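You operate a simulated robot arm through the tools that you are given. There is no shell and no other tool.

You are at the controls of a simulated robot arm. One attempt, no reset.

Task
Put things in order on the top of the island table. At the end: the silver tin (marked "LENTILS") from the top of the island table stands on top of the cream dough slab; the cream padlock stands where the cream small pad stood; the cream small pad stands where the purple brush stood; the purple brush stands where the silver tin stood; whatever was shut is shut again. Leave all else as you found it, and nothing knocked over.

Only the result counts: the job must be done as asked and must still hold three seconds after the hand-in. Knocking over, shifting, dropping, spilling or breaking anything else fails it.

Robot
A 6-joint arm with a two-finger parallel gripper, fixed in place. Base frame: the origin is at the foot of the arm, x ahead of it, y to its left, z up; the work surface is at about z = 0.8. Units: m, degrees, N and s.
With the tool pointing down near the work surface it reaches from about 0.24 to 0.64 m from the base axis. Its first joint turns from -66.0 to 66.0 degrees. Payload 2.7 kg.
The tool frame sits at the grasp point between the pads (the TCP): z along the fingers, y along the line on which they close. The tips reach 0.023 m beyond it. The gripper opens to 0.094 m. The fingers are 0.038 m wide and 0.01 m thick; the gripper's body (0.054 by 0.096 m) begins 0.039 m behind the TCP.
Orientation is that of the tool frame in the base frame, as a unit quaternion [x, y, z, w]. With the fingers straight down and closing along the base's y, the tool's x points along the base's -x, its y along +y and its z along -z.

Tools
- The arm moves only by the tool send_rows. Its argument "motion" is a list of rows, each a list of 7 numbers: the shift along the tool's x, y, z in m, then the turn, a rotation vector about the tool's x, y, z in degrees, then the finger opening in m, from 0 to 0.094. In form: [[x, y, z, wx, wy, wz, gripper], ...]. A call has 1 to 20 rows; each row is the pose to reach, as a shift and turn from the pose commanded when the call began, along the tool's axes at that moment. Each row takes 0.2 s and may step no farther than 0.05 m and 8.6 degrees from the row before; otherwise, or with a gripper value out of range, the whole call is refused. Where a pose cannot be reached the arm comes as near as it can. A force on the tool above 40 N (or 10 N above the force at the start of the call, whichever is more), or a blocked arm, ends the call early, and 0.2 s more pass. The fingers move at their own pace (about 0.045 m/s each) and stop on an object; they squeeze with about 27 N. The grip force told is the motor's: it shows also when the fingers shut on nothing. Time passes only in rows, and 0.2 s behind the last, so rows that repeat a pose let the fingers close. The reply holds the time, the measured pose of the TCP, the force on the tool along the base axes, the opening and the grip force, in the units named above and with some noise, with the torque about the TCP (base axes, N m) and any sound that the robot's microphone picked up.
- Cameras (640 x 400 px; columns grow to the right, rows downward): "scene" is fixed at [0.0617, -0.4312, 1.39]; the picture's right is [0.85, -0.52, 0.00], its down [-0.36, -0.59, -0.72] and it looks along [0.38, 0.61, -0.70] (base axes); focal length 222 px, centre (320, 200). "wrist" rides on the gripper at [0.086, 0.016, -0.074] in the tool frame; the picture's right is [-0.18, 0.98, 0.00], its down [-0.58, -0.11, -0.81] and it looks along [-0.79, -0.15, 0.59] (tool axes); focal length 243 px, centre (320, 200). There is no depth. A picture from a camera that has moved, and an enlarged one, comes with that camera's place and axes in the base frame and with its lens.
- camera(camera): a new picture of that camera. It takes no simulated time.
- enlarge(camera, box): a new picture of the part [left, top, right, bottom] of that camera's present view, enlarged. It takes no simulated time.
- job_done(): hands the job in; it is judged then, once.

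Places have to be worked out from the pictures, the camera data and where the tool is seen. Open the gripper and draw the arm clear of the work before you hand the job in, unless the task says otherwise.

The tools are called after "Request:" as a command line: name --pt "numbers of a row" for each row, then --argument value for the rest, lists and objects as JSON in quotes. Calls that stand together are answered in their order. send_rows: Moves the arm, as the interface text tells. Its arguments: {"type":"object","properties":{"motion":{"type":"array","items":{"type":"array","items":{"type":"number"}}}},"required":["motion"]} The other tools are called the same way: camera (camera) takes a picture; enlarge (camera, box) takes an enlarged picture of a part of a camera's view; job_done () hands the job in.

At the start:

```text
clock: 0.0
ee_pos: [0.3144, 0.1097, 1.1828]
ee_rot: [-0.001, 1.0, 0.0, 0.0]
force: [-0.3, -0.1, 0.0]
wrist_torque: [0.01, 0.01, -0.03]
grip_width: 0.0941
gripper_force: 0.0
```

scene: 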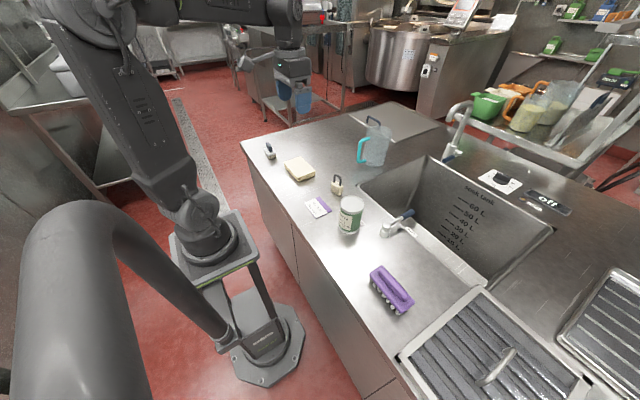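
wrist: 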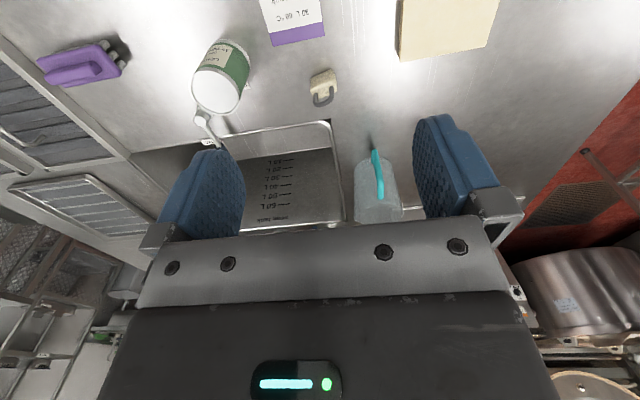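

I'll start by looking closely at the objects on the table in both cameras.

Request:
enlarge --camera "scene" --box '[230, 130, 390, 230]'

Request:
enlarge --camera "scene" --box '[300, 180, 460, 330]'

Request:
enlarge --camera "wrist" --box '[180, 0, 500, 200]'

Request:
enlarge --camera "wrist" --box '[0, 0, 320, 200]'

```text
4.00 times, centred on (310, 180) of scene
camera zoom: at [0.0617, -0.4312, 1.39], right [0.85, -0.52, 0.0], down [-0.36, -0.59, -0.72], along [0.38, 0.61, -0.7], focal length 888 px, centre (360, 280)
```

zoom: 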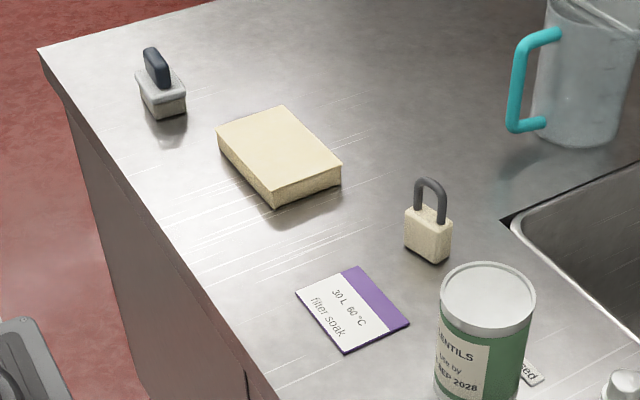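

```text
2.67 times, centred on (380, 255) of scene
camera zoom: at [0.0617, -0.4312, 1.39], right [0.85, -0.52, 0.0], down [-0.36, -0.59, -0.72], along [0.38, 0.61, -0.7], focal length 592 px, centre (160, 53)
```

zoom: 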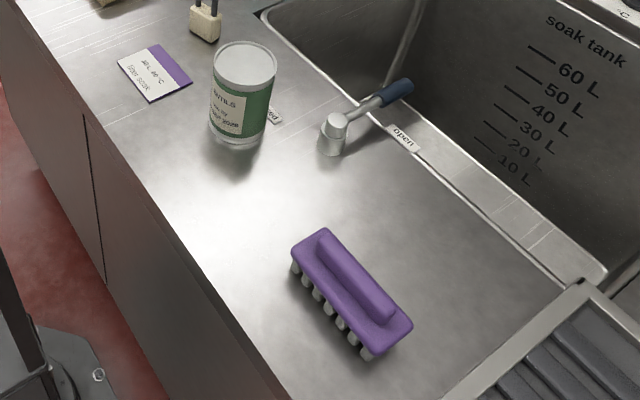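

```text
2.00 times, centred on (340, 100) of wrist
camera zoom: at [0.2278, 0.1254, 1.258], right [0.18, 0.98, 0.0], down [0.58, -0.11, 0.81], along [0.79, -0.15, -0.59], focal length 485 px, centre (280, 400)
```

zoom: 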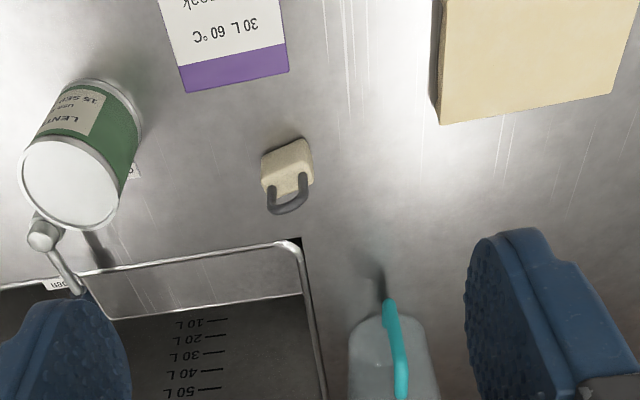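

```text
2.00 times, centred on (160, 100) of wrist
camera zoom: at [0.2278, 0.1254, 1.258], right [0.18, 0.98, 0.0], down [0.58, -0.11, 0.81], along [0.79, -0.15, -0.59], focal length 485 px, centre (640, 400)
```

zoom: 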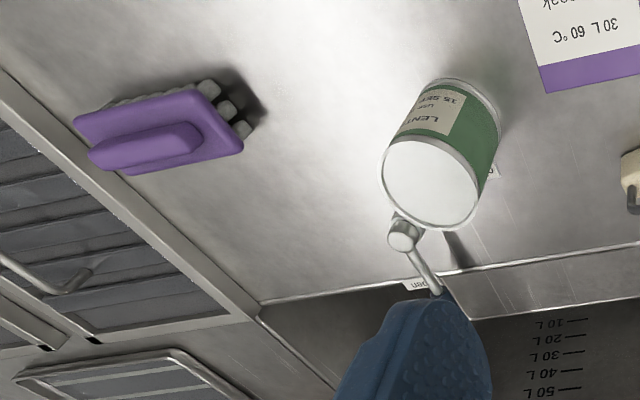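

The cream small pad is the cream block with the dark handle at the far-left corner, near (0.34, 0.45). I place the padlock near (0.45, 0.08), the slab near (0.39, 0.25), the tin near (0.395, -0.08) with a height of about 0.11, and the brush near (0.35, -0.32). I'll move above the tin for a closer look.

Request:
send_rows --pt "-0.013 -0.032 0.02 0 0 0 0.094" --pt "-0.027 -0.063 0.04 0 0 0 0.094" --pt "-0.04 -0.095 0.06 0 0 0 0.094" --pt "-0.053 -0.127 0.08 0 0 0 0.094" --pt "-0.067 -0.158 0.1 0 0 0 0.094" --pt "-0.08 -0.19 0.12 0 0 0 0.094" --pt "-0.08 -0.19 0.12 0 0 0 0.094"

```text
clock: 1.6
ee_pos: [0.3958, -0.0803, 1.0634]
ee_rot: [-0.001, 1.0, 0.0, 0.0]
force: [0.2, 0.4, 0.3]
wrist_torque: [0.0, 0.01, 0.0]
grip_width: 0.0941
gripper_force: 0.1
```

I'm above the tin now, so I'll take pictures to refine where it stands.

Request:
camera --camera "wrist"

Request:
camera --camera "scene"

```text
taken
camera wrist: at [0.3085, -0.0666, 1.1383], right [0.18, 0.98, 0.0], down [0.58, -0.11, 0.81], along [0.79, -0.15, -0.59], focal length 243 px, centre (320, 200)
```

wrist: 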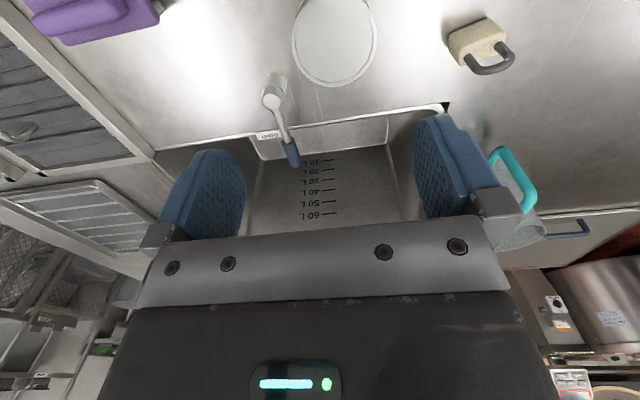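

```text
taken
```

scene: 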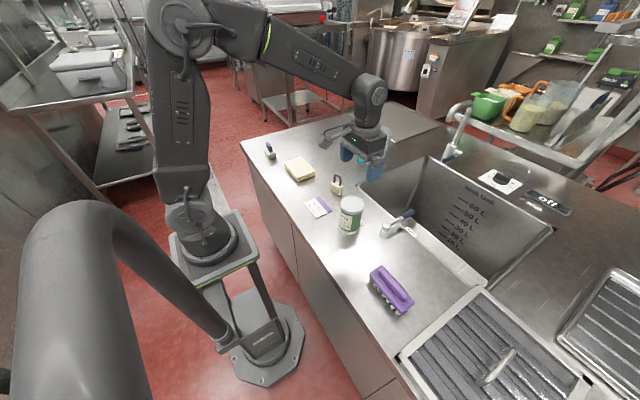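

The tin's top looks centred near (0.395, -0.072), about 0.072 m across. I'll line up over it and come down to just above the lid to check.

Request:
send_rows --pt "0 0.004 0.03 0 0 0 0.094" --pt "0 0.008 0.06 0 0 0 0.094" --pt "0 0.008 0.09 0 0 0 0.094" --pt "0 0.008 0.105 0 0 0 0.094" --pt "0 0.008 0.105 0 0 0 0.094"

Request:
camera --camera "wrist"

Request:
enlarge --camera "scene" --box '[300, 130, 460, 230]'

```text
clock: 2.8
ee_pos: [0.3953, -0.0726, 0.9559]
ee_rot: [-0.001, 1.0, 0.0, 0.0]
force: [0.7, 0.5, 0.7]
wrist_torque: [-0.02, 0.04, 0.02]
grip_width: 0.0941
gripper_force: 0.0
```

```text
taken
camera wrist: at [0.308, -0.0576, 1.0323], right [0.18, 0.98, 0.0], down [0.58, -0.11, 0.81], along [0.79, -0.15, -0.59], focal length 243 px, centre (320, 200)
```

wrist: 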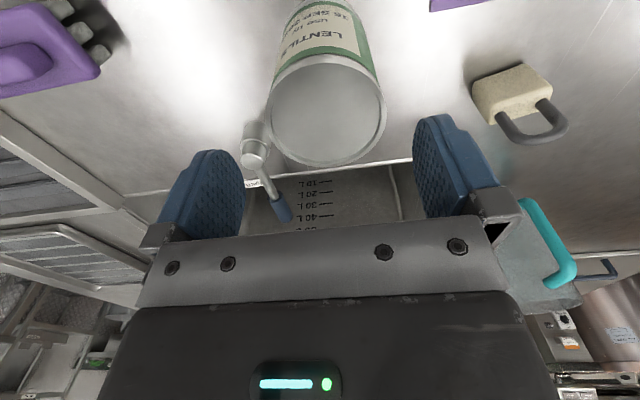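

```text
4.00 times, centred on (380, 180) of scene
camera zoom: at [0.0617, -0.4312, 1.39], right [0.85, -0.52, 0.0], down [-0.36, -0.59, -0.72], along [0.38, 0.61, -0.7], focal length 888 px, centre (80, 280)
```

zoom: 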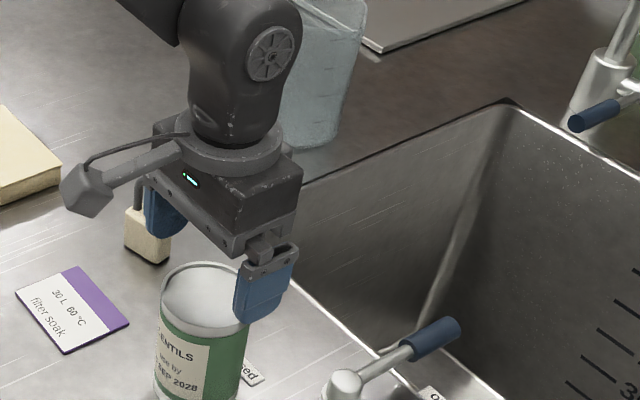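

The tin's centre comes out at about (0.395, -0.072) with its top near z = 0.90, so the gripper is aligned. I'll descend around it and close the fingers.

Request:
send_rows --pt "0 0 0.025 0 0 0 0.094" --pt "0 0 0.05 0 0 0 0.094" --pt "0 0 0.073 0 0 0 0.094" --pt "0 0 0.073 0 0 0 0.094" --pt "0 0 0.073 0 0 0 0.05" --pt "0 0 0.073 0 0 0 0.05" --pt "0 0 0.073 0 0 0 0.05" --pt "0 0 0.073 0 0 0 0.05" --pt "0 0 0.073 0 0 0 0.05"

Request:
camera --camera "wrist"

Request:
enlarge --camera "scene" --box '[300, 130, 460, 230]'

```text
clock: 4.8
ee_pos: [0.396, -0.0708, 0.8846]
ee_rot: [-0.001, 1.0, 0.0, 0.0]
force: [0.0, -0.6, -1.1]
wrist_torque: [-0.02, -0.01, -0.04]
grip_width: 0.0724
gripper_force: 26.5
```

```text
taken
camera wrist: at [0.308, -0.0558, 0.9604], right [0.18, 0.98, 0.0], down [0.58, -0.11, 0.81], along [0.79, -0.15, -0.59], focal length 243 px, centre (320, 200)
```

wrist: 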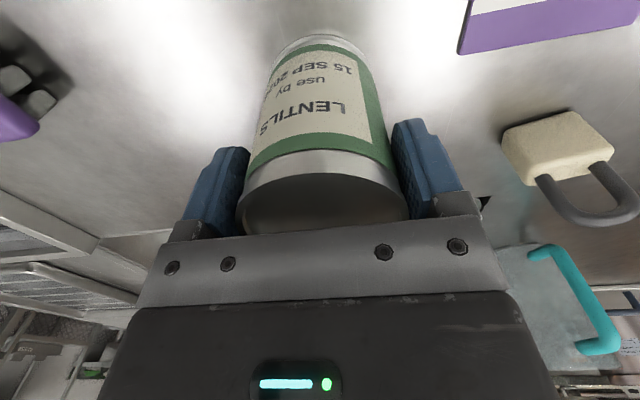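

```text
4.00 times, centred on (380, 180) of scene
camera zoom: at [0.0617, -0.4312, 1.39], right [0.85, -0.52, 0.0], down [-0.36, -0.59, -0.72], along [0.38, 0.61, -0.7], focal length 888 px, centre (80, 280)
```

zoom: 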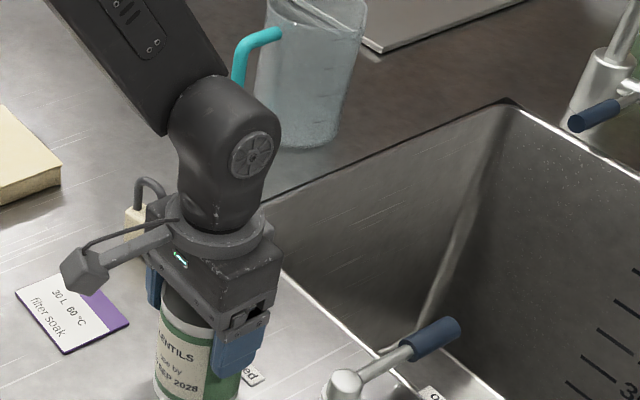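

The tin is gripped at a width of 0.0724 m. From the corners, the slab spans x 0.361–0.445 and y 0.222–0.350 with its top near z = 0.824. I'll lift the tin and carry it over the slab's centre at (0.403, 0.286).

Request:
send_rows --pt "0 0 -0.02 0 0 0 0.05" --pt "0 0 -0.05 0 0 0 0.05" --pt "0 0 -0.08 0 0 0 0.05" --pt "0 0 -0.1 0 0 0 0.05" --pt "-0.001 0.03 -0.1 0 0 0 0.05" --pt "-0.002 0.065 -0.1 0 0 0 0.05" --pt "-0.003 0.1 -0.1 0 0 0 0.05" --pt "-0.004 0.135 -0.1 0 0 0 0.05" --pt "-0.005 0.17 -0.1 0 0 0 0.05" --pt "-0.006 0.205 -0.1 0 0 0 0.05" --pt "-0.007 0.24 -0.1 0 0 0 0.05" --pt "-0.008 0.275 -0.1 0 0 0 0.05" --pt "-0.0085 0.31 -0.1 0 0 0 0.05" --pt "-0.0085 0.34 -0.1 0 0 0 0.05" --pt "-0.0085 0.358 -0.1 0 0 0 0.05" --pt "-0.0085 0.358 -0.1 0 0 0 0.05"

Request:
camera --camera "wrist"

Request:
enlarge --camera "scene" --box '[230, 110, 390, 210]'

```text
clock: 8.2
ee_pos: [0.4027, 0.2869, 0.9845]
ee_rot: [-0.001, 1.0, 0.001, 0.0]
force: [-0.3, -0.7, -4.8]
wrist_torque: [0.03, 0.03, -0.03]
grip_width: 0.0722
gripper_force: 27.0
```

```text
taken
camera wrist: at [0.3155, 0.3022, 1.0597], right [0.18, 0.98, 0.0], down [0.58, -0.11, 0.81], along [0.79, -0.15, -0.59], focal length 243 px, centre (320, 200)
```

wrist: 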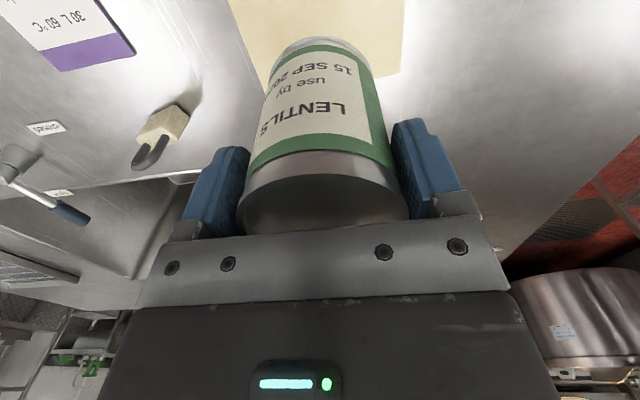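

```text
4.00 times, centred on (310, 160) of scene
camera zoom: at [0.0617, -0.4312, 1.3901], right [0.85, -0.52, 0.0], down [-0.36, -0.59, -0.72], along [0.38, 0.61, -0.7], focal length 888 px, centre (360, 360)
```

zoom: 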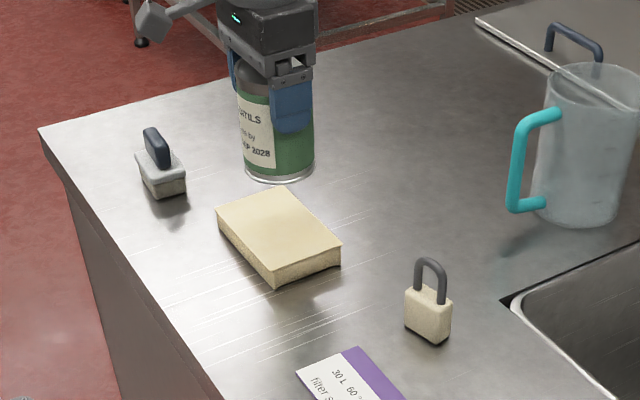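

The tin hangs centred over the slab. I'll lower it most of the way and check the gap.

Request:
send_rows --pt "0 0 0.03 0 0 0 0.05" --pt "0 0 0.055 0 0 0 0.05" --pt "0 0 0.066 0 0 0 0.05" --pt "0 0 0.07 0 0 0 0.05" --pt "0 0 0.07 0 0 0 0.05"

Request:
enlarge --camera "scene" --box '[250, 130, 346, 190]'

Request:
camera --camera "wrist"

```text
clock: 9.4
ee_pos: [0.4024, 0.2863, 0.9142]
ee_rot: [-0.001, 1.0, -0.001, 0.0]
force: [1.0, 0.4, -4.5]
wrist_torque: [-0.01, 0.0, -0.01]
grip_width: 0.0724
gripper_force: 26.7
```

```text
6.67 times, centred on (298, 160) of scene
camera zoom: at [0.0617, -0.4312, 1.3901], right [0.85, -0.52, 0.0], down [-0.36, -0.59, -0.72], along [0.38, 0.61, -0.7], focal length 1480 px, centre (467, 467)
```

zoom: 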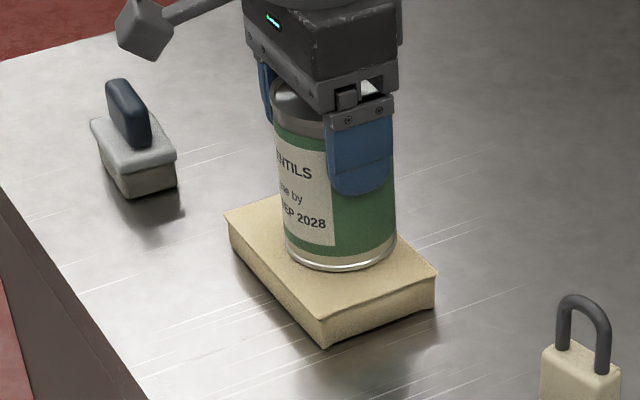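

```text
taken
camera wrist: at [0.3158, 0.3013, 0.9896], right [0.18, 0.98, 0.0], down [0.58, -0.11, 0.81], along [0.79, -0.15, -0.59], focal length 243 px, centre (320, 200)
```

wrist: 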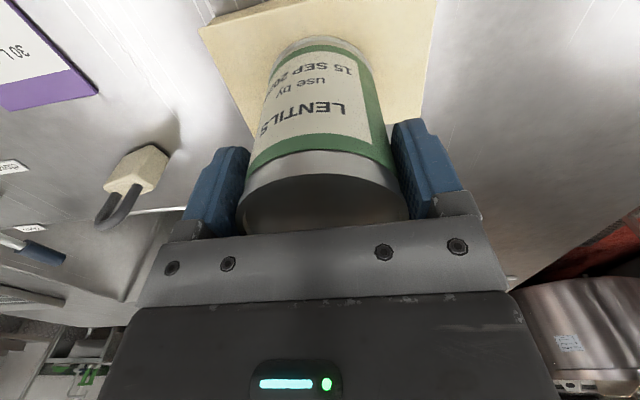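

Still a few millimetres above the slab, and well centred. I'll go down in 2 mm steps until the force shows contact.

Request:
send_rows --pt "0 0 0.002 0 0 0 0.05" --pt "0 0 0.004 0 0 0 0.05" --pt "0 0 0.004 0 0 0 0.05"

```text
clock: 10.2
ee_pos: [0.404, 0.2869, 0.9119]
ee_rot: [0.0, 1.0, 0.0, 0.002]
force: [-3.7, -6.9, 17.1]
wrist_torque: [-0.73, -0.12, -0.19]
grip_width: 0.0725
gripper_force: 26.9
```

The tin is on the slab: the vertical force went to +17 N at z ≈ 0.912. I'll back off slightly to relieve the pressure and open the fingers gradually.

Request:
send_rows --pt "0 0 -0.0015 0 0 0 0.05" --pt "0 0 -0.0015 0 0 0 0.05"

```text
clock: 10.8
ee_pos: [0.4039, 0.2865, 0.9126]
ee_rot: [-0.001, 1.0, 0.0, 0.001]
force: [3.9, -3.7, 5.7]
wrist_torque: [-0.24, -0.67, -0.11]
grip_width: 0.0721
gripper_force: 26.9
```

Request:
send_rows --pt "0 0 0 0 0 0 0.078" --pt "0 0 0 0 0 0 0.084" --pt "0 0 0 0 0 0 0.094" --pt "0 0 0 0 0 0 0.094"

Request:
camera --camera "wrist"

Request:
enlarge --camera "scene" --box '[250, 130, 346, 190]'

```text
clock: 11.8
ee_pos: [0.4042, 0.2869, 0.9127]
ee_rot: [-0.001, 1.0, 0.0, 0.0]
force: [0.1, -1.1, 0.6]
wrist_torque: [0.01, 0.0, 0.02]
grip_width: 0.0945
gripper_force: 0.1
```

```text
taken
camera wrist: at [0.3159, 0.3019, 0.9874], right [0.18, 0.98, 0.0], down [0.58, -0.11, 0.81], along [0.79, -0.15, -0.59], focal length 243 px, centre (320, 200)
```

wrist: 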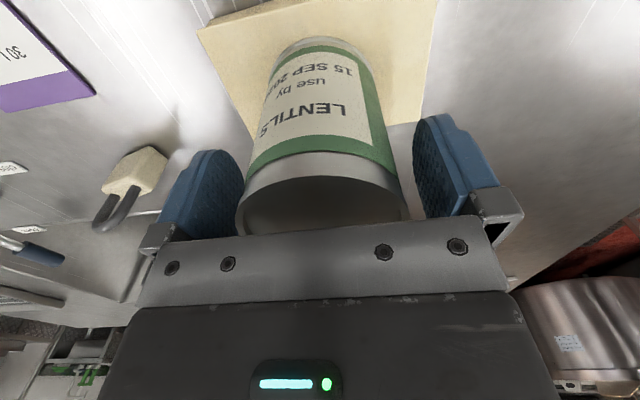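

```text
6.67 times, centred on (298, 160) of scene
camera zoom: at [0.0617, -0.4312, 1.39], right [0.85, -0.52, 0.0], down [-0.36, -0.59, -0.72], along [0.38, 0.61, -0.7], focal length 1480 px, centre (467, 467)
```

zoom: 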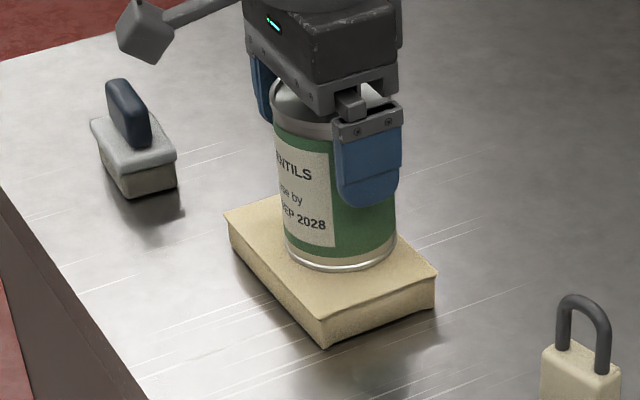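

The tin stands free on the slab. I'll rise straight up first, and look at the small pad and the others from there.

Request:
send_rows --pt "0 0 -0.02 0 0 0 0.094" --pt "0 0 -0.05 0 0 0 0.094" --pt "0 0 -0.09 0 0 0 0.094" --pt "0 0 -0.12 0 0 0 0.094" --pt "0 0 -0.12 0 0 0 0.094"

Request:
camera --camera "wrist"

Request:
enlarge --camera "scene" --box '[250, 130, 346, 190]'

Request:
enlarge --camera "scene" --box '[340, 240, 436, 330]'

```text
clock: 13.0
ee_pos: [0.4031, 0.2871, 1.0332]
ee_rot: [-0.001, 1.0, 0.0, 0.0]
force: [0.6, 0.3, -0.9]
wrist_torque: [-0.04, 0.02, -0.01]
grip_width: 0.0939
gripper_force: 0.1
```

```text
taken
camera wrist: at [0.316, 0.3013, 1.109], right [0.18, 0.98, 0.0], down [0.58, -0.11, 0.81], along [0.79, -0.15, -0.59], focal length 243 px, centre (320, 200)
```

wrist: 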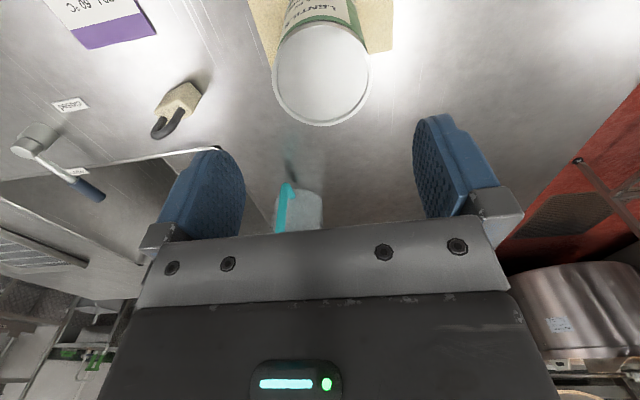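

```text
6.67 times, centred on (298, 160) of scene
camera zoom: at [0.0617, -0.4312, 1.39], right [0.85, -0.52, 0.0], down [-0.36, -0.59, -0.72], along [0.38, 0.61, -0.7], focal length 1480 px, centre (467, 467)
```

zoom: 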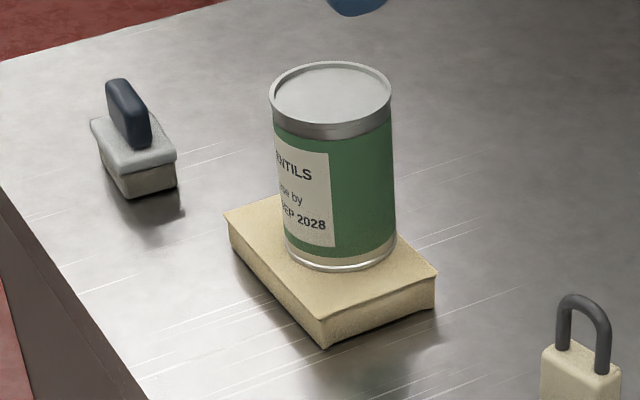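

```text
4.44 times, centred on (388, 285) of scene
camera zoom: at [0.0617, -0.4312, 1.39], right [0.85, -0.52, 0.0], down [-0.36, -0.59, -0.72], along [0.38, 0.61, -0.7], focal length 987 px, centre (18, -178)
```

zoom: 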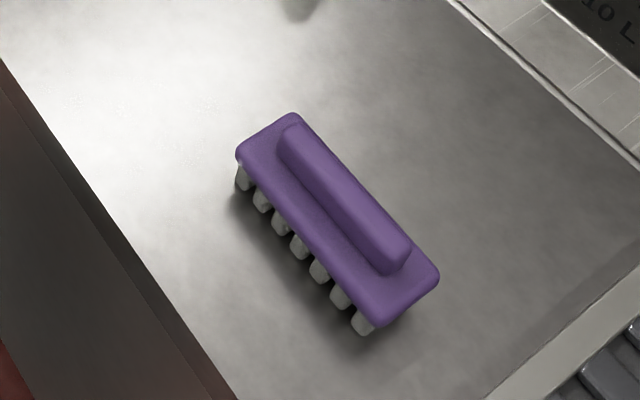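

The tin stands upright on the slab. From its corners the brush spans x 0.324–0.372 and y -0.369 to -0.256, with its long side along y and its centre at (0.348, -0.3125). The plate top is near z = 0.835 and the handle top near 0.866. I'll move above it, turning 90° so the fingers close along x.

Request:
send_rows --pt "0.004 -0.0427 0 0 0 8.2 0.094" --pt "0.008 -0.0854 0 0 0 16.4 0.094" --pt "0.012 -0.128 0 0 0 24.6 0.094" --pt "0.016 -0.171 0 0 0 32.8 0.094" --pt "0.02 -0.2135 0 0 0 41 0.094" --pt "0.024 -0.256 0 0 0 49.2 0.094" --pt "0.028 -0.299 0.007 0 0 57.4 0.094" --pt "0.032 -0.3415 0.014 0 0 65.6 0.094" --pt "0.036 -0.384 0.021 0 0 73.8 0.094" --pt "0.04 -0.427 0.028 0 0 82 0.094" --pt "0.044 -0.4695 0.035 0 0 90 0.094" --pt "0.048 -0.512 0.042 0 0 90 0.094" --pt "0.052 -0.555 0.049 0 0 90 0.094" --pt "0.055 -0.598 0.052 0 0 90 0.094" --pt "0.055 -0.598 0.052 0 0 90 0.094"

Request:
camera --camera "wrist"

Request:
camera --camera "scene"

```text
clock: 16.2
ee_pos: [0.351, -0.3114, 0.9795]
ee_rot: [0.707, 0.708, 0.0, 0.0]
force: [-0.1, 0.5, -0.2]
wrist_torque: [0.03, -0.01, -0.01]
grip_width: 0.0941
gripper_force: 0.1
```

```text
taken
camera wrist: at [0.3655, -0.2271, 1.0545], right [0.98, -0.18, 0.0], down [-0.11, -0.58, 0.81], along [-0.15, -0.79, -0.59], focal length 243 px, centre (320, 200)
```

wrist: 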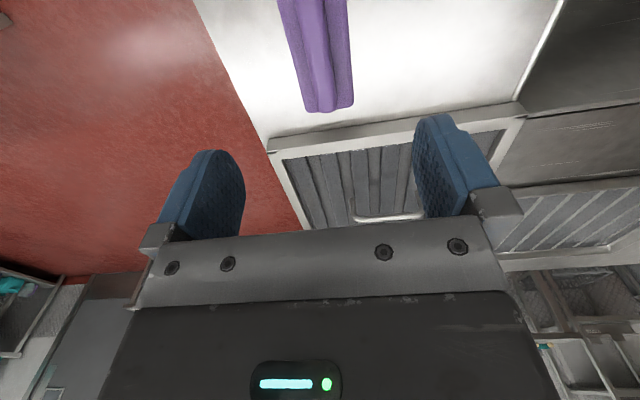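

```text
taken
```

scene: 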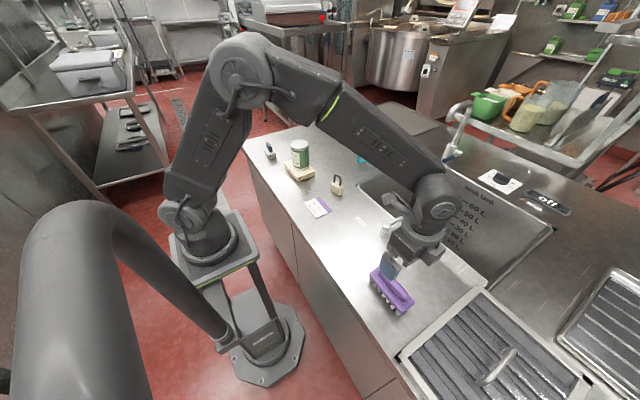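

The wrist view gives the brush end corners at x 0.324 and 0.373 and y -0.369, which matches. I'll descend to just above the handle and check the alignment.

Request:
send_rows --pt "0 0 0.03 0 0 0 0.094" --pt "0 0 0.06 0 0 0 0.094" --pt "0 0 0.085 0 0 0 0.094" --pt "0 0 0.085 0 0 0 0.094"

Request:
camera --camera "wrist"

Request:
enlarge --camera "scene" --box '[340, 230, 436, 330]'

```text
clock: 17.2
ee_pos: [0.3492, -0.3132, 0.8945]
ee_rot: [0.707, 0.708, 0.0, 0.0]
force: [0.4, -0.9, 0.6]
wrist_torque: [-0.05, 0.02, -0.01]
grip_width: 0.0938
gripper_force: 0.1
```

```text
taken
camera wrist: at [0.3651, -0.2272, 0.9695], right [0.98, -0.18, 0.0], down [-0.11, -0.58, 0.81], along [-0.15, -0.79, -0.59], focal length 243 px, centre (320, 200)
```

wrist: 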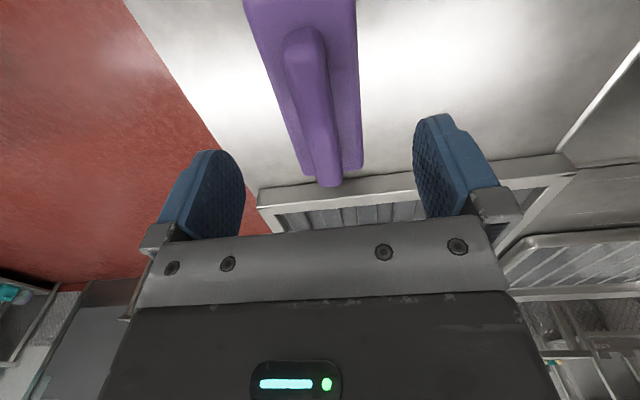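

```text
4.00 times, centred on (388, 280) of scene
camera zoom: at [0.0617, -0.4312, 1.39], right [0.85, -0.52, 0.0], down [-0.36, -0.59, -0.72], along [0.38, 0.61, -0.7], focal length 888 px, centre (48, -120)
```

zoom: 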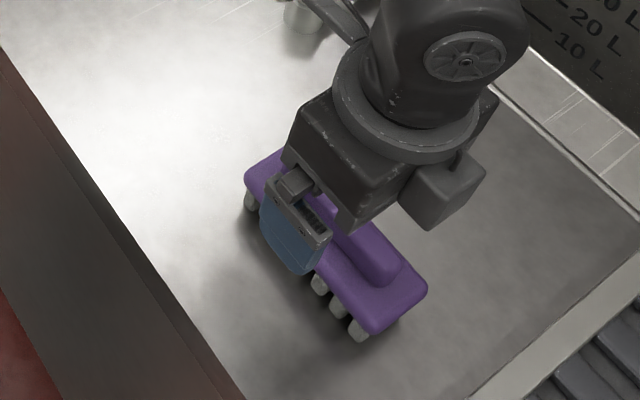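

The handle top is near z = 0.86, and the brush sits centred between the fingers. I'll descend to TCP z ≈ 0.838, with the tips at about 0.815, and close on the plate sides.

Request:
send_rows --pt "0 0 0.025 0 0 0 0.094" --pt "0 0 0.045 0 0 0 0.094" --pt "0 0 0.057 0 0 0 0.094" --pt "0 0 0.057 0 0 0 0.094" --pt "0 0 0.057 0 0 0 0.07" --pt "0 0 0.057 0 0 0 0.055" --pt "0 0 0.057 0 0 0 0.03" --pt "0 0 0.057 0 0 0 0.03" --pt "0 0 0.057 0 0 0 0.03" --pt "0 0 0.057 0 0 0 0.03"

Request:
camera --camera "wrist"

Request:
enlarge --camera "scene" --box '[340, 230, 436, 330]'

```text
clock: 19.4
ee_pos: [0.3506, -0.3118, 0.8374]
ee_rot: [0.706, 0.708, 0.0, 0.0]
force: [0.1, -0.3, -0.2]
wrist_torque: [-0.03, 0.0, 0.0]
grip_width: 0.0495
gripper_force: 27.3
```

```text
taken
camera wrist: at [0.3646, -0.2262, 0.9124], right [0.98, -0.18, 0.0], down [-0.11, -0.58, 0.81], along [-0.15, -0.79, -0.59], focal length 243 px, centre (320, 200)
```

wrist: 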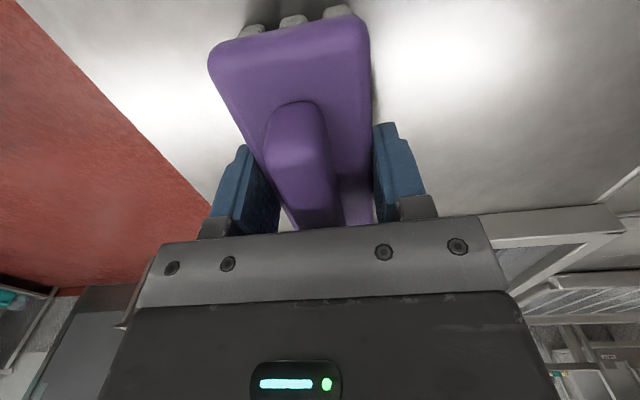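

```text
4.00 times, centred on (388, 280) of scene
camera zoom: at [0.0617, -0.4312, 1.39], right [0.85, -0.52, 0.0], down [-0.36, -0.59, -0.72], along [0.38, 0.61, -0.7], focal length 888 px, centre (48, -120)
```

zoom: 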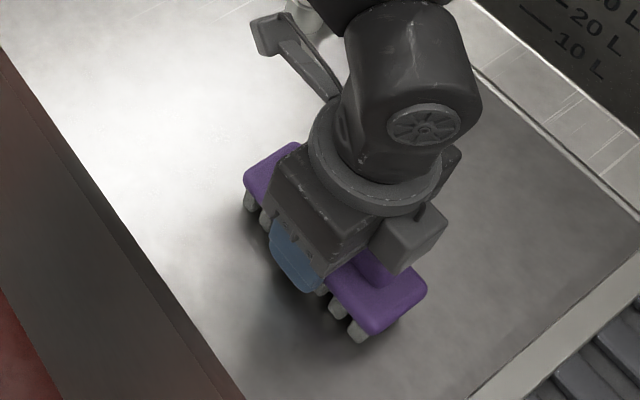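

The brush is held across its plate at 0.0495 m. I'll lift it 8 cm, carry it to the tin's old place at (0.395, -0.0715) keeping its heading, and lower it to just above the table.

Request:
send_rows --pt "0 0 -0.02 0 0 0 0.03" --pt "0 0 -0.05 0 0 0 0.03" --pt "0 0 -0.08 0 0 0 0.03" --pt "0.035 0.006 -0.08 0 0 0 0.03" --pt "0.07 0.013 -0.08 0 0 0 0.03" --pt "0.105 0.02 -0.08 0 0 0 0.03" --pt "0.14 0.027 -0.08 0 0 0 0.03" --pt "0.175 0.034 -0.08 0 0 0 0.03" --pt "0.21 0.04 -0.08 0 0 0 0.03" --pt "0.241 0.0465 -0.08 0 0 0 0.03" --pt "0.241 0.0465 -0.08 0 0 0 0.03" --pt "0.241 0.0465 -0.05 0 0 0 0.03" --pt "0.241 0.0465 -0.025 0 0 0 0.03" --pt "0.241 0.0465 -0.01 0 0 0 0.03" --pt "0.241 0.0465 -0.01 0 0 0 0.03"

Request:
camera --camera "wrist"

Request:
enlarge --camera "scene" --box '[290, 160, 418, 260]'

```text
clock: 22.6
ee_pos: [0.3952, -0.0719, 0.848]
ee_rot: [0.706, 0.708, 0.0, 0.0]
force: [-1.0, -0.5, -1.0]
wrist_torque: [0.03, 0.01, -0.02]
grip_width: 0.0495
gripper_force: 26.7
```

```text
taken
camera wrist: at [0.4103, 0.014, 0.9229], right [0.98, -0.18, 0.0], down [-0.11, -0.58, 0.81], along [-0.15, -0.79, -0.59], focal length 243 px, centre (320, 200)
```

wrist: 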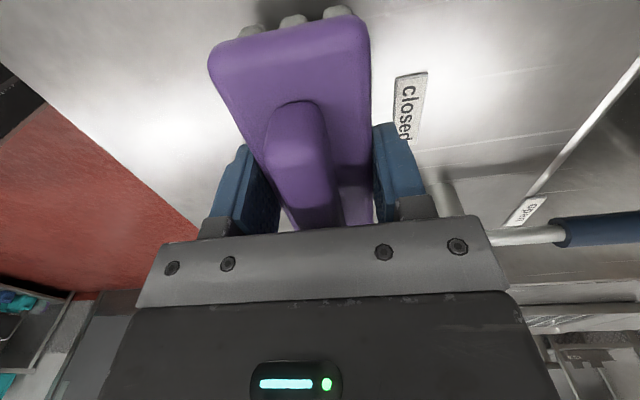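

```text
4.00 times, centred on (354, 210) of scene
camera zoom: at [0.0617, -0.4312, 1.39], right [0.85, -0.52, 0.0], down [-0.36, -0.59, -0.72], along [0.38, 0.61, -0.7], focal length 888 px, centre (184, 160)
```

zoom: 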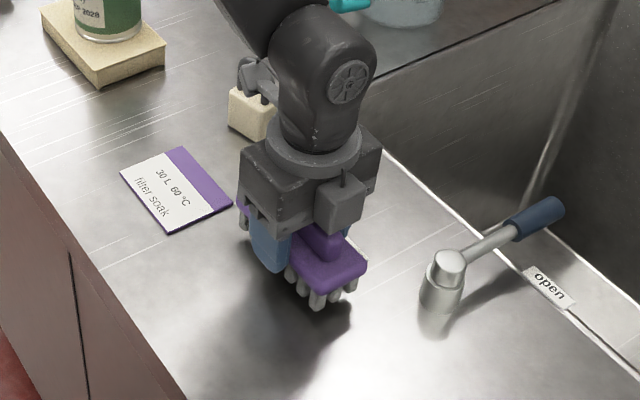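

The brush is clear of the card and the valve. I'll lower it onto the table in small steps.

Request:
send_rows --pt "0 0 0.004 0 0 0 0.03" --pt "0 0 0.008 0 0 0 0.03" --pt "0 0 0.0095 0 0 0 0.03" --pt "0 0 0.0095 0 0 0 0.03"

```text
clock: 23.6
ee_pos: [0.3958, -0.0708, 0.8382]
ee_rot: [0.707, 0.708, 0.001, 0.0]
force: [0.0, 0.3, -0.4]
wrist_torque: [0.02, -0.01, -0.06]
grip_width: 0.0496
gripper_force: 26.6
```

Request:
send_rows --pt "0 0 0.001 0 0 0 0.03" --pt "0 0 0.001 0 0 0 0.03"

```text
clock: 24.2
ee_pos: [0.3954, -0.0711, 0.8377]
ee_rot: [0.706, 0.708, -0.001, 0.0]
force: [-0.1, -0.6, -1.5]
wrist_torque: [0.0, 0.03, 0.0]
grip_width: 0.0496
gripper_force: 26.8
```

There's no contact reading yet, so I'll go down another millimetre.

Request:
send_rows --pt "0 0 0.001 0 0 0 0.03" --pt "0 0 0.001 0 0 0 0.03"

```text
clock: 24.8
ee_pos: [0.3941, -0.0704, 0.8378]
ee_rot: [0.706, 0.708, 0.0, 0.0]
force: [-4.0, -1.4, 13.9]
wrist_torque: [0.13, 0.23, 0.03]
grip_width: 0.0494
gripper_force: 27.0
```

Contact at 13.9 N. I'll back off about half a millimetre and release slowly.

Request:
send_rows --pt "0 0 -0.0007 0 0 0 0.03" --pt "0 0 -0.0007 0 0 0 0.05" --pt "0 0 -0.0007 0 0 0 0.06" --pt "0 0 -0.0007 0 0 0 0.08" --pt "0 0 -0.0007 0 0 0 0.094" --pt "0 0 -0.0007 0 0 0 0.094"

Request:
camera --camera "wrist"

Request:
enlarge --camera "scene" --box '[290, 160, 418, 260]'

```text
clock: 26.2
ee_pos: [0.3956, -0.0713, 0.838]
ee_rot: [0.707, 0.707, -0.001, 0.0]
force: [0.4, 0.6, -0.6]
wrist_torque: [-0.03, 0.01, 0.01]
grip_width: 0.0941
gripper_force: 0.1
```

```text
taken
camera wrist: at [0.4106, 0.0143, 0.9123], right [0.98, -0.18, 0.0], down [-0.11, -0.58, 0.81], along [-0.15, -0.79, -0.59], focal length 243 px, centre (320, 200)
```

wrist: 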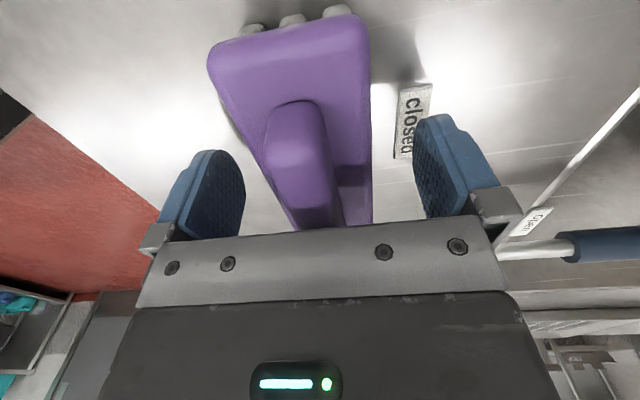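

```text
4.00 times, centred on (354, 210) of scene
camera zoom: at [0.0617, -0.4312, 1.39], right [0.85, -0.52, 0.0], down [-0.36, -0.59, -0.72], along [0.38, 0.61, -0.7], focal length 888 px, centre (184, 160)
```

zoom: 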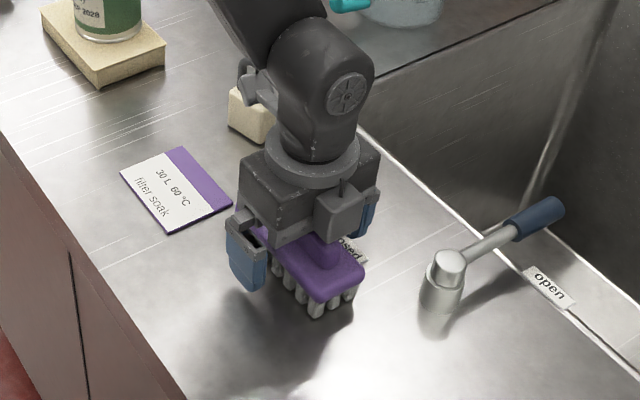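

The brush stands in the tin's old place. Next I'll rise straight up, turn back to the original heading, and move over the small pad near (0.34, 0.46) to look at it.

Request:
send_rows --pt "0 0 -0.02 0 0 0 0.094" --pt "0 0 -0.06 0 0 0 0.094" --pt "0 0 -0.1 0 0 0 0.094" --pt "0 0 -0.14 0 0 0 0.094" --pt "0 0 -0.17 0 0 -8 0.094" --pt "0.0445 -0.005 -0.17 0 0 -16 0.094" --pt "0.089 -0.01 -0.17 0 0 -24 0.094" --pt "0.1335 -0.015 -0.17 0 0 -32 0.094" --pt "0.178 -0.02 -0.17 0 0 -40 0.094" --pt "0.2225 -0.025 -0.17 0 0 -48 0.094" --pt "0.267 -0.03 -0.17 0 0 -56 0.094" --pt "0.3115 -0.035 -0.17 0 0 -64 0.094" --pt "0.356 -0.04 -0.17 0 0 -72 0.094" --pt "0.4 -0.045 -0.17 0 0 -80 0.094" --pt "0.4445 -0.05 -0.17 0 0 -88 0.094" --pt "0.489 -0.055 -0.17 0 0 -90 0.094" --pt "0.5335 -0.06 -0.17 0 0 -90 0.094" --pt "0.5335 -0.06 -0.17 0 0 -90 0.094"

Request:
camera --camera "wrist"

Request:
camera --camera "scene"

```text
clock: 30.0
ee_pos: [0.3342, 0.4632, 1.0073]
ee_rot: [-0.001, 1.0, 0.0, -0.001]
force: [0.4, -0.2, -0.4]
wrist_torque: [-0.01, 0.02, -0.01]
grip_width: 0.0941
gripper_force: 0.0
```

```text
taken
camera wrist: at [0.248, 0.4789, 1.0827], right [0.18, 0.98, 0.0], down [0.58, -0.11, 0.81], along [0.79, -0.15, -0.59], focal length 243 px, centre (320, 200)
```

wrist: 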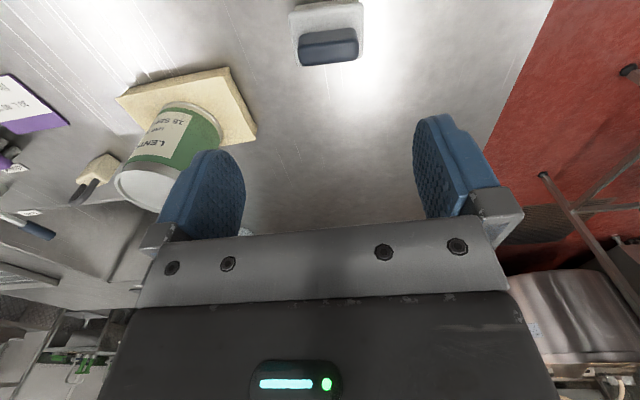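

```text
taken
```

scene: 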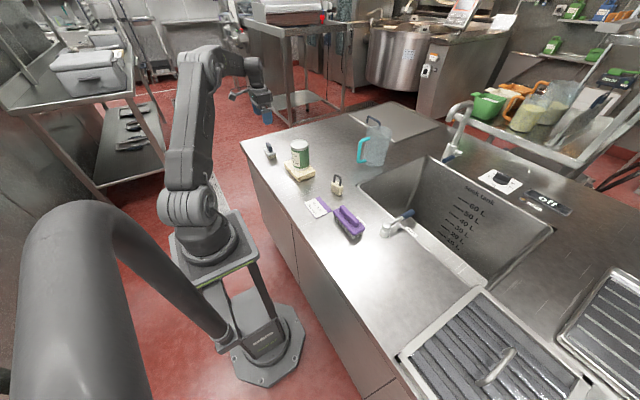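

The small pad's flange appears to span about x 0.322–0.361 and y 0.433–0.503, centred near (0.341, 0.467). I'll move lower and look again.

Request:
send_rows --pt "-0.003 0.001 0.03 0 0 0 0.094" --pt "-0.006 0.003 0.06 0 0 0 0.094" --pt "-0.006 0.003 0.09 0 0 0 0.094" --pt "-0.006 0.003 0.09 0 0 0 0.094"

Request:
camera --camera "wrist"

Request:
enlarge --camera "wrist" --box '[240, 0, 400, 130]'

Request:
enlarge --camera "scene" --box '[240, 120, 304, 170]'

```text
clock: 31.0
ee_pos: [0.3406, 0.4684, 0.9169]
ee_rot: [-0.001, 1.0, 0.0, -0.001]
force: [0.3, 0.0, 0.2]
wrist_torque: [-0.04, 0.03, -0.01]
grip_width: 0.094
gripper_force: 0.0
```

```text
taken
camera wrist: at [0.2536, 0.4833, 0.9925], right [0.18, 0.98, 0.0], down [0.58, -0.11, 0.81], along [0.79, -0.15, -0.59], focal length 243 px, centre (320, 200)
```

wrist: 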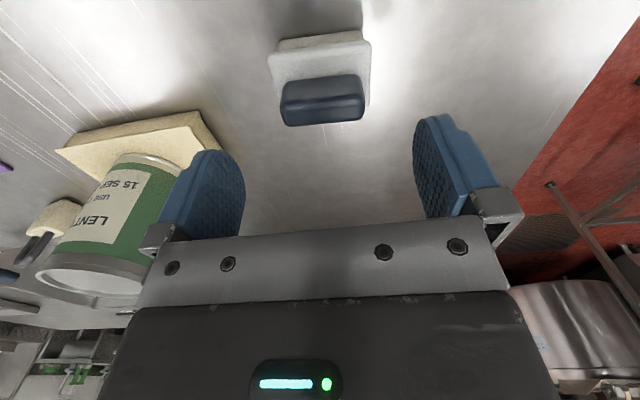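

```text
3.08 times, centred on (320, 65) of wrist
camera zoom: at [0.2536, 0.4833, 0.9925], right [0.18, 0.98, 0.0], down [0.58, -0.11, 0.81], along [0.79, -0.15, -0.59], focal length 746 px, centre (320, 615)
```

zoom: 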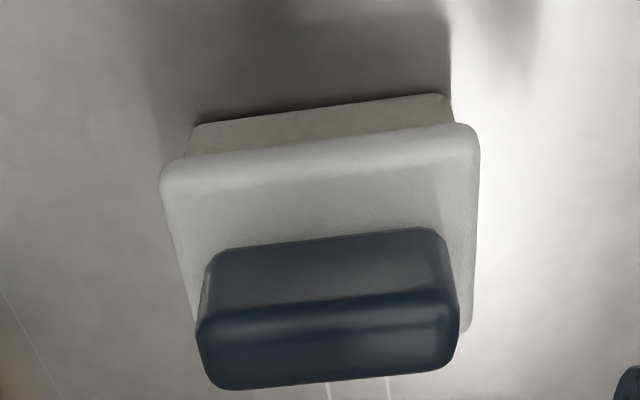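

```text
8.00 times, centred on (272, 145) of scene
camera zoom: at [0.0617, -0.4312, 1.39], right [0.85, -0.52, 0.0], down [-0.36, -0.59, -0.72], along [0.38, 0.61, -0.7], focal length 1776 px, centre (704, 640)
```

zoom: 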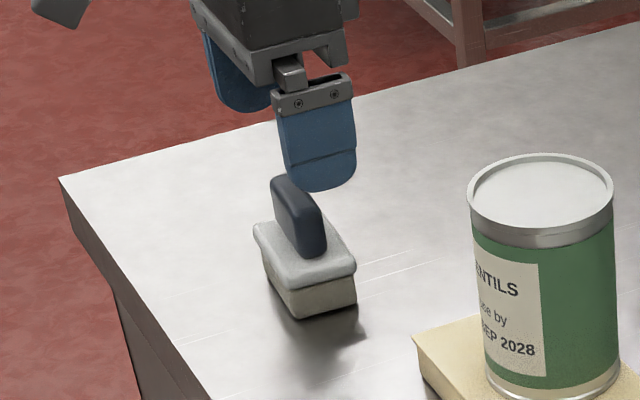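

The pad's base spans y 0.442–0.497, its flange y 0.436–0.503, and the handle top is near z = 0.852. The flange is about 0.067 m wide along y, so it fits between the fingers. I'll descend to TCP z ≈ 0.836 and close.

Request:
send_rows --pt "0 0.002 0.025 0 0 0 0.094" --pt "0 0.002 0.05 0 0 0 0.094" --pt "0 0.002 0.07 0 0 0 0.094" --pt "0 0.002 0.081 0 0 0 0.094" --pt "0 0.002 0.081 0 0 0 0.094"

Request:
camera --camera "wrist"

Request:
enlarge --camera "scene" --box '[240, 120, 304, 170]'

```text
clock: 32.2
ee_pos: [0.3408, 0.4676, 0.8367]
ee_rot: [-0.001, 1.0, 0.0, 0.0]
force: [0.1, 0.0, 0.0]
wrist_torque: [0.02, -0.03, 0.02]
grip_width: 0.0942
gripper_force: 0.0
```

```text
taken
camera wrist: at [0.2537, 0.483, 0.9119], right [0.18, 0.98, 0.0], down [0.58, -0.11, 0.81], along [0.79, -0.15, -0.59], focal length 243 px, centre (320, 200)
```

wrist: 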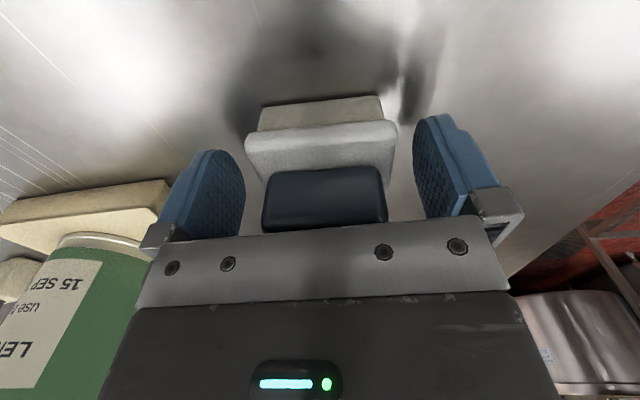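

```text
8.00 times, centred on (272, 145) of scene
camera zoom: at [0.0617, -0.4312, 1.39], right [0.85, -0.52, 0.0], down [-0.36, -0.59, -0.72], along [0.38, 0.61, -0.7], focal length 1776 px, centre (704, 640)
```

zoom: 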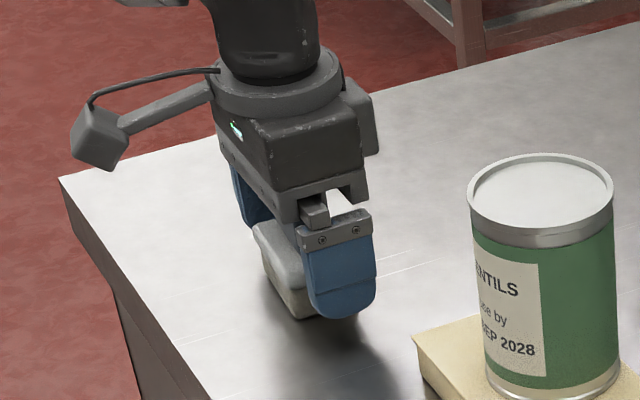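

The flange sits between the fingers with space on both sides. I'll close on it gradually.

Request:
send_rows --pt "0 0 0 0 0 0 0.08" --pt "0 0 0 0 0 0 0.07" --pt "0 0 0 0 0 0 0.05" --pt "0 0 0 0 0 0 0.05" --pt "0 0 0 0 0 0 0.05" --pt "0 0 0 0 0 0 0.05"

Request:
camera --camera "wrist"

```text
clock: 33.6
ee_pos: [0.3403, 0.4681, 0.8362]
ee_rot: [-0.001, 1.0, 0.001, 0.0]
force: [0.2, 0.0, -0.2]
wrist_torque: [0.05, 0.01, -0.01]
grip_width: 0.0654
gripper_force: 27.1
```

```text
taken
camera wrist: at [0.2537, 0.483, 0.9122], right [0.18, 0.98, 0.0], down [0.58, -0.11, 0.81], along [0.79, -0.15, -0.59], focal length 243 px, centre (320, 200)
```

wrist: 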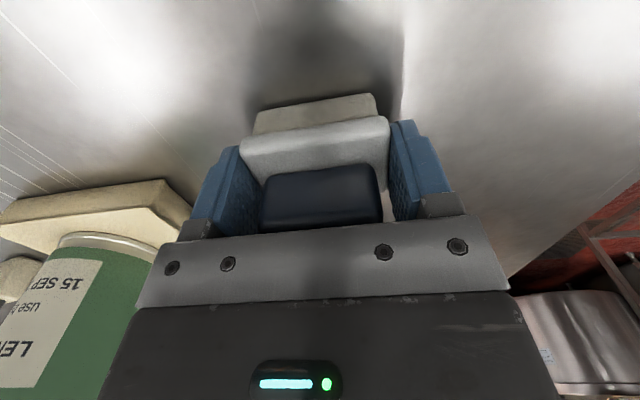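

The pad is held at 0.0654 m. Closing dragged it about 3 mm, so its original centre was near (0.341, 0.470). I'll lift it well above the tin and carry it towards the brush's old place.

Request:
send_rows --pt "0 0 -0.02 0 0 0 0.05" --pt "0 0 -0.055 0 0 0 0.05" --pt "0 0 -0.095 0 0 0 0.05" --pt "0 0 -0.135 0 0 0 0.05" --pt "0 0 -0.165 0 0 0 0.05" --pt "0 0 -0.165 0 0 0 0.05"

Request:
send_rows --pt "0 -0.03 0 0 0 0 0.05" --pt "0 -0.073 0 0 0 0 0.05" --pt "0 -0.117 0 0 0 0 0.05" --pt "0 -0.16 0 0 0 0 0.05" --pt "0 -0.204 0 0 0 0 0.05" --pt "0 -0.248 0 0 0 0 0.05" --pt "0 -0.292 0 0 0 0 0.05" --pt "-0.002 -0.336 0 0 0 0 0.05" --pt "-0.004 -0.38 0 0 0 0 0.05" --pt "-0.006 -0.424 0 0 0 0 0.05" --pt "-0.008 -0.468 0 0 0 0 0.05" --pt "-0.008 -0.512 0 0 0 0 0.05" --pt "-0.008 -0.556 0 0 0 0 0.05" --pt "-0.008 -0.6 0 0 0 0 0.05" --pt "-0.008 -0.644 0 0 0 0 0.05" --pt "-0.008 -0.688 0 0 0 0 0.05" --pt "-0.008 -0.73 0 0 0 0 0.05" --pt "-0.008 -0.765 0 0 0 0 0.05" --pt "-0.008 -0.78 0 0 0 0 0.05" --pt "-0.008 -0.78 0 0 0 0 0.05"

Request:
camera --camera "wrist"

Request:
camera --camera "scene"

```text
clock: 35.0
ee_pos: [0.3411, 0.4687, 1.0045]
ee_rot: [-0.001, 1.0, 0.0, 0.0]
force: [-0.2, 0.2, -0.4]
wrist_torque: [0.03, -0.04, -0.02]
grip_width: 0.0653
gripper_force: 27.1
```

```text
clock: 39.2
ee_pos: [0.3483, -0.3119, 1.0034]
ee_rot: [-0.001, 1.0, 0.0, 0.0]
force: [0.0, 0.2, -0.7]
wrist_torque: [0.0, 0.01, -0.01]
grip_width: 0.0653
gripper_force: 26.8
```

```text
taken
camera wrist: at [0.2604, -0.2974, 1.078], right [0.18, 0.98, 0.0], down [0.58, -0.11, 0.81], along [0.79, -0.15, -0.59], focal length 243 px, centre (320, 200)
```

wrist: 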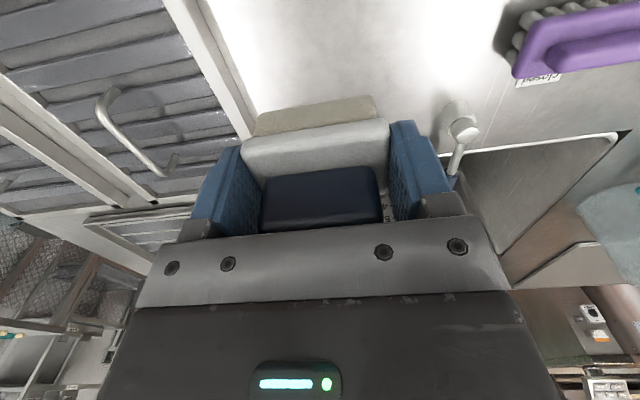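

```text
taken
```

scene: 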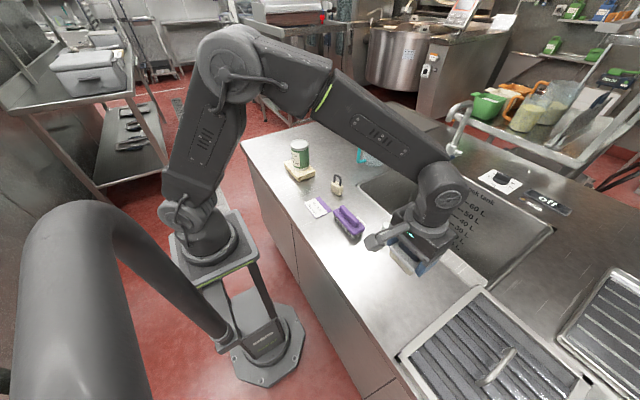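

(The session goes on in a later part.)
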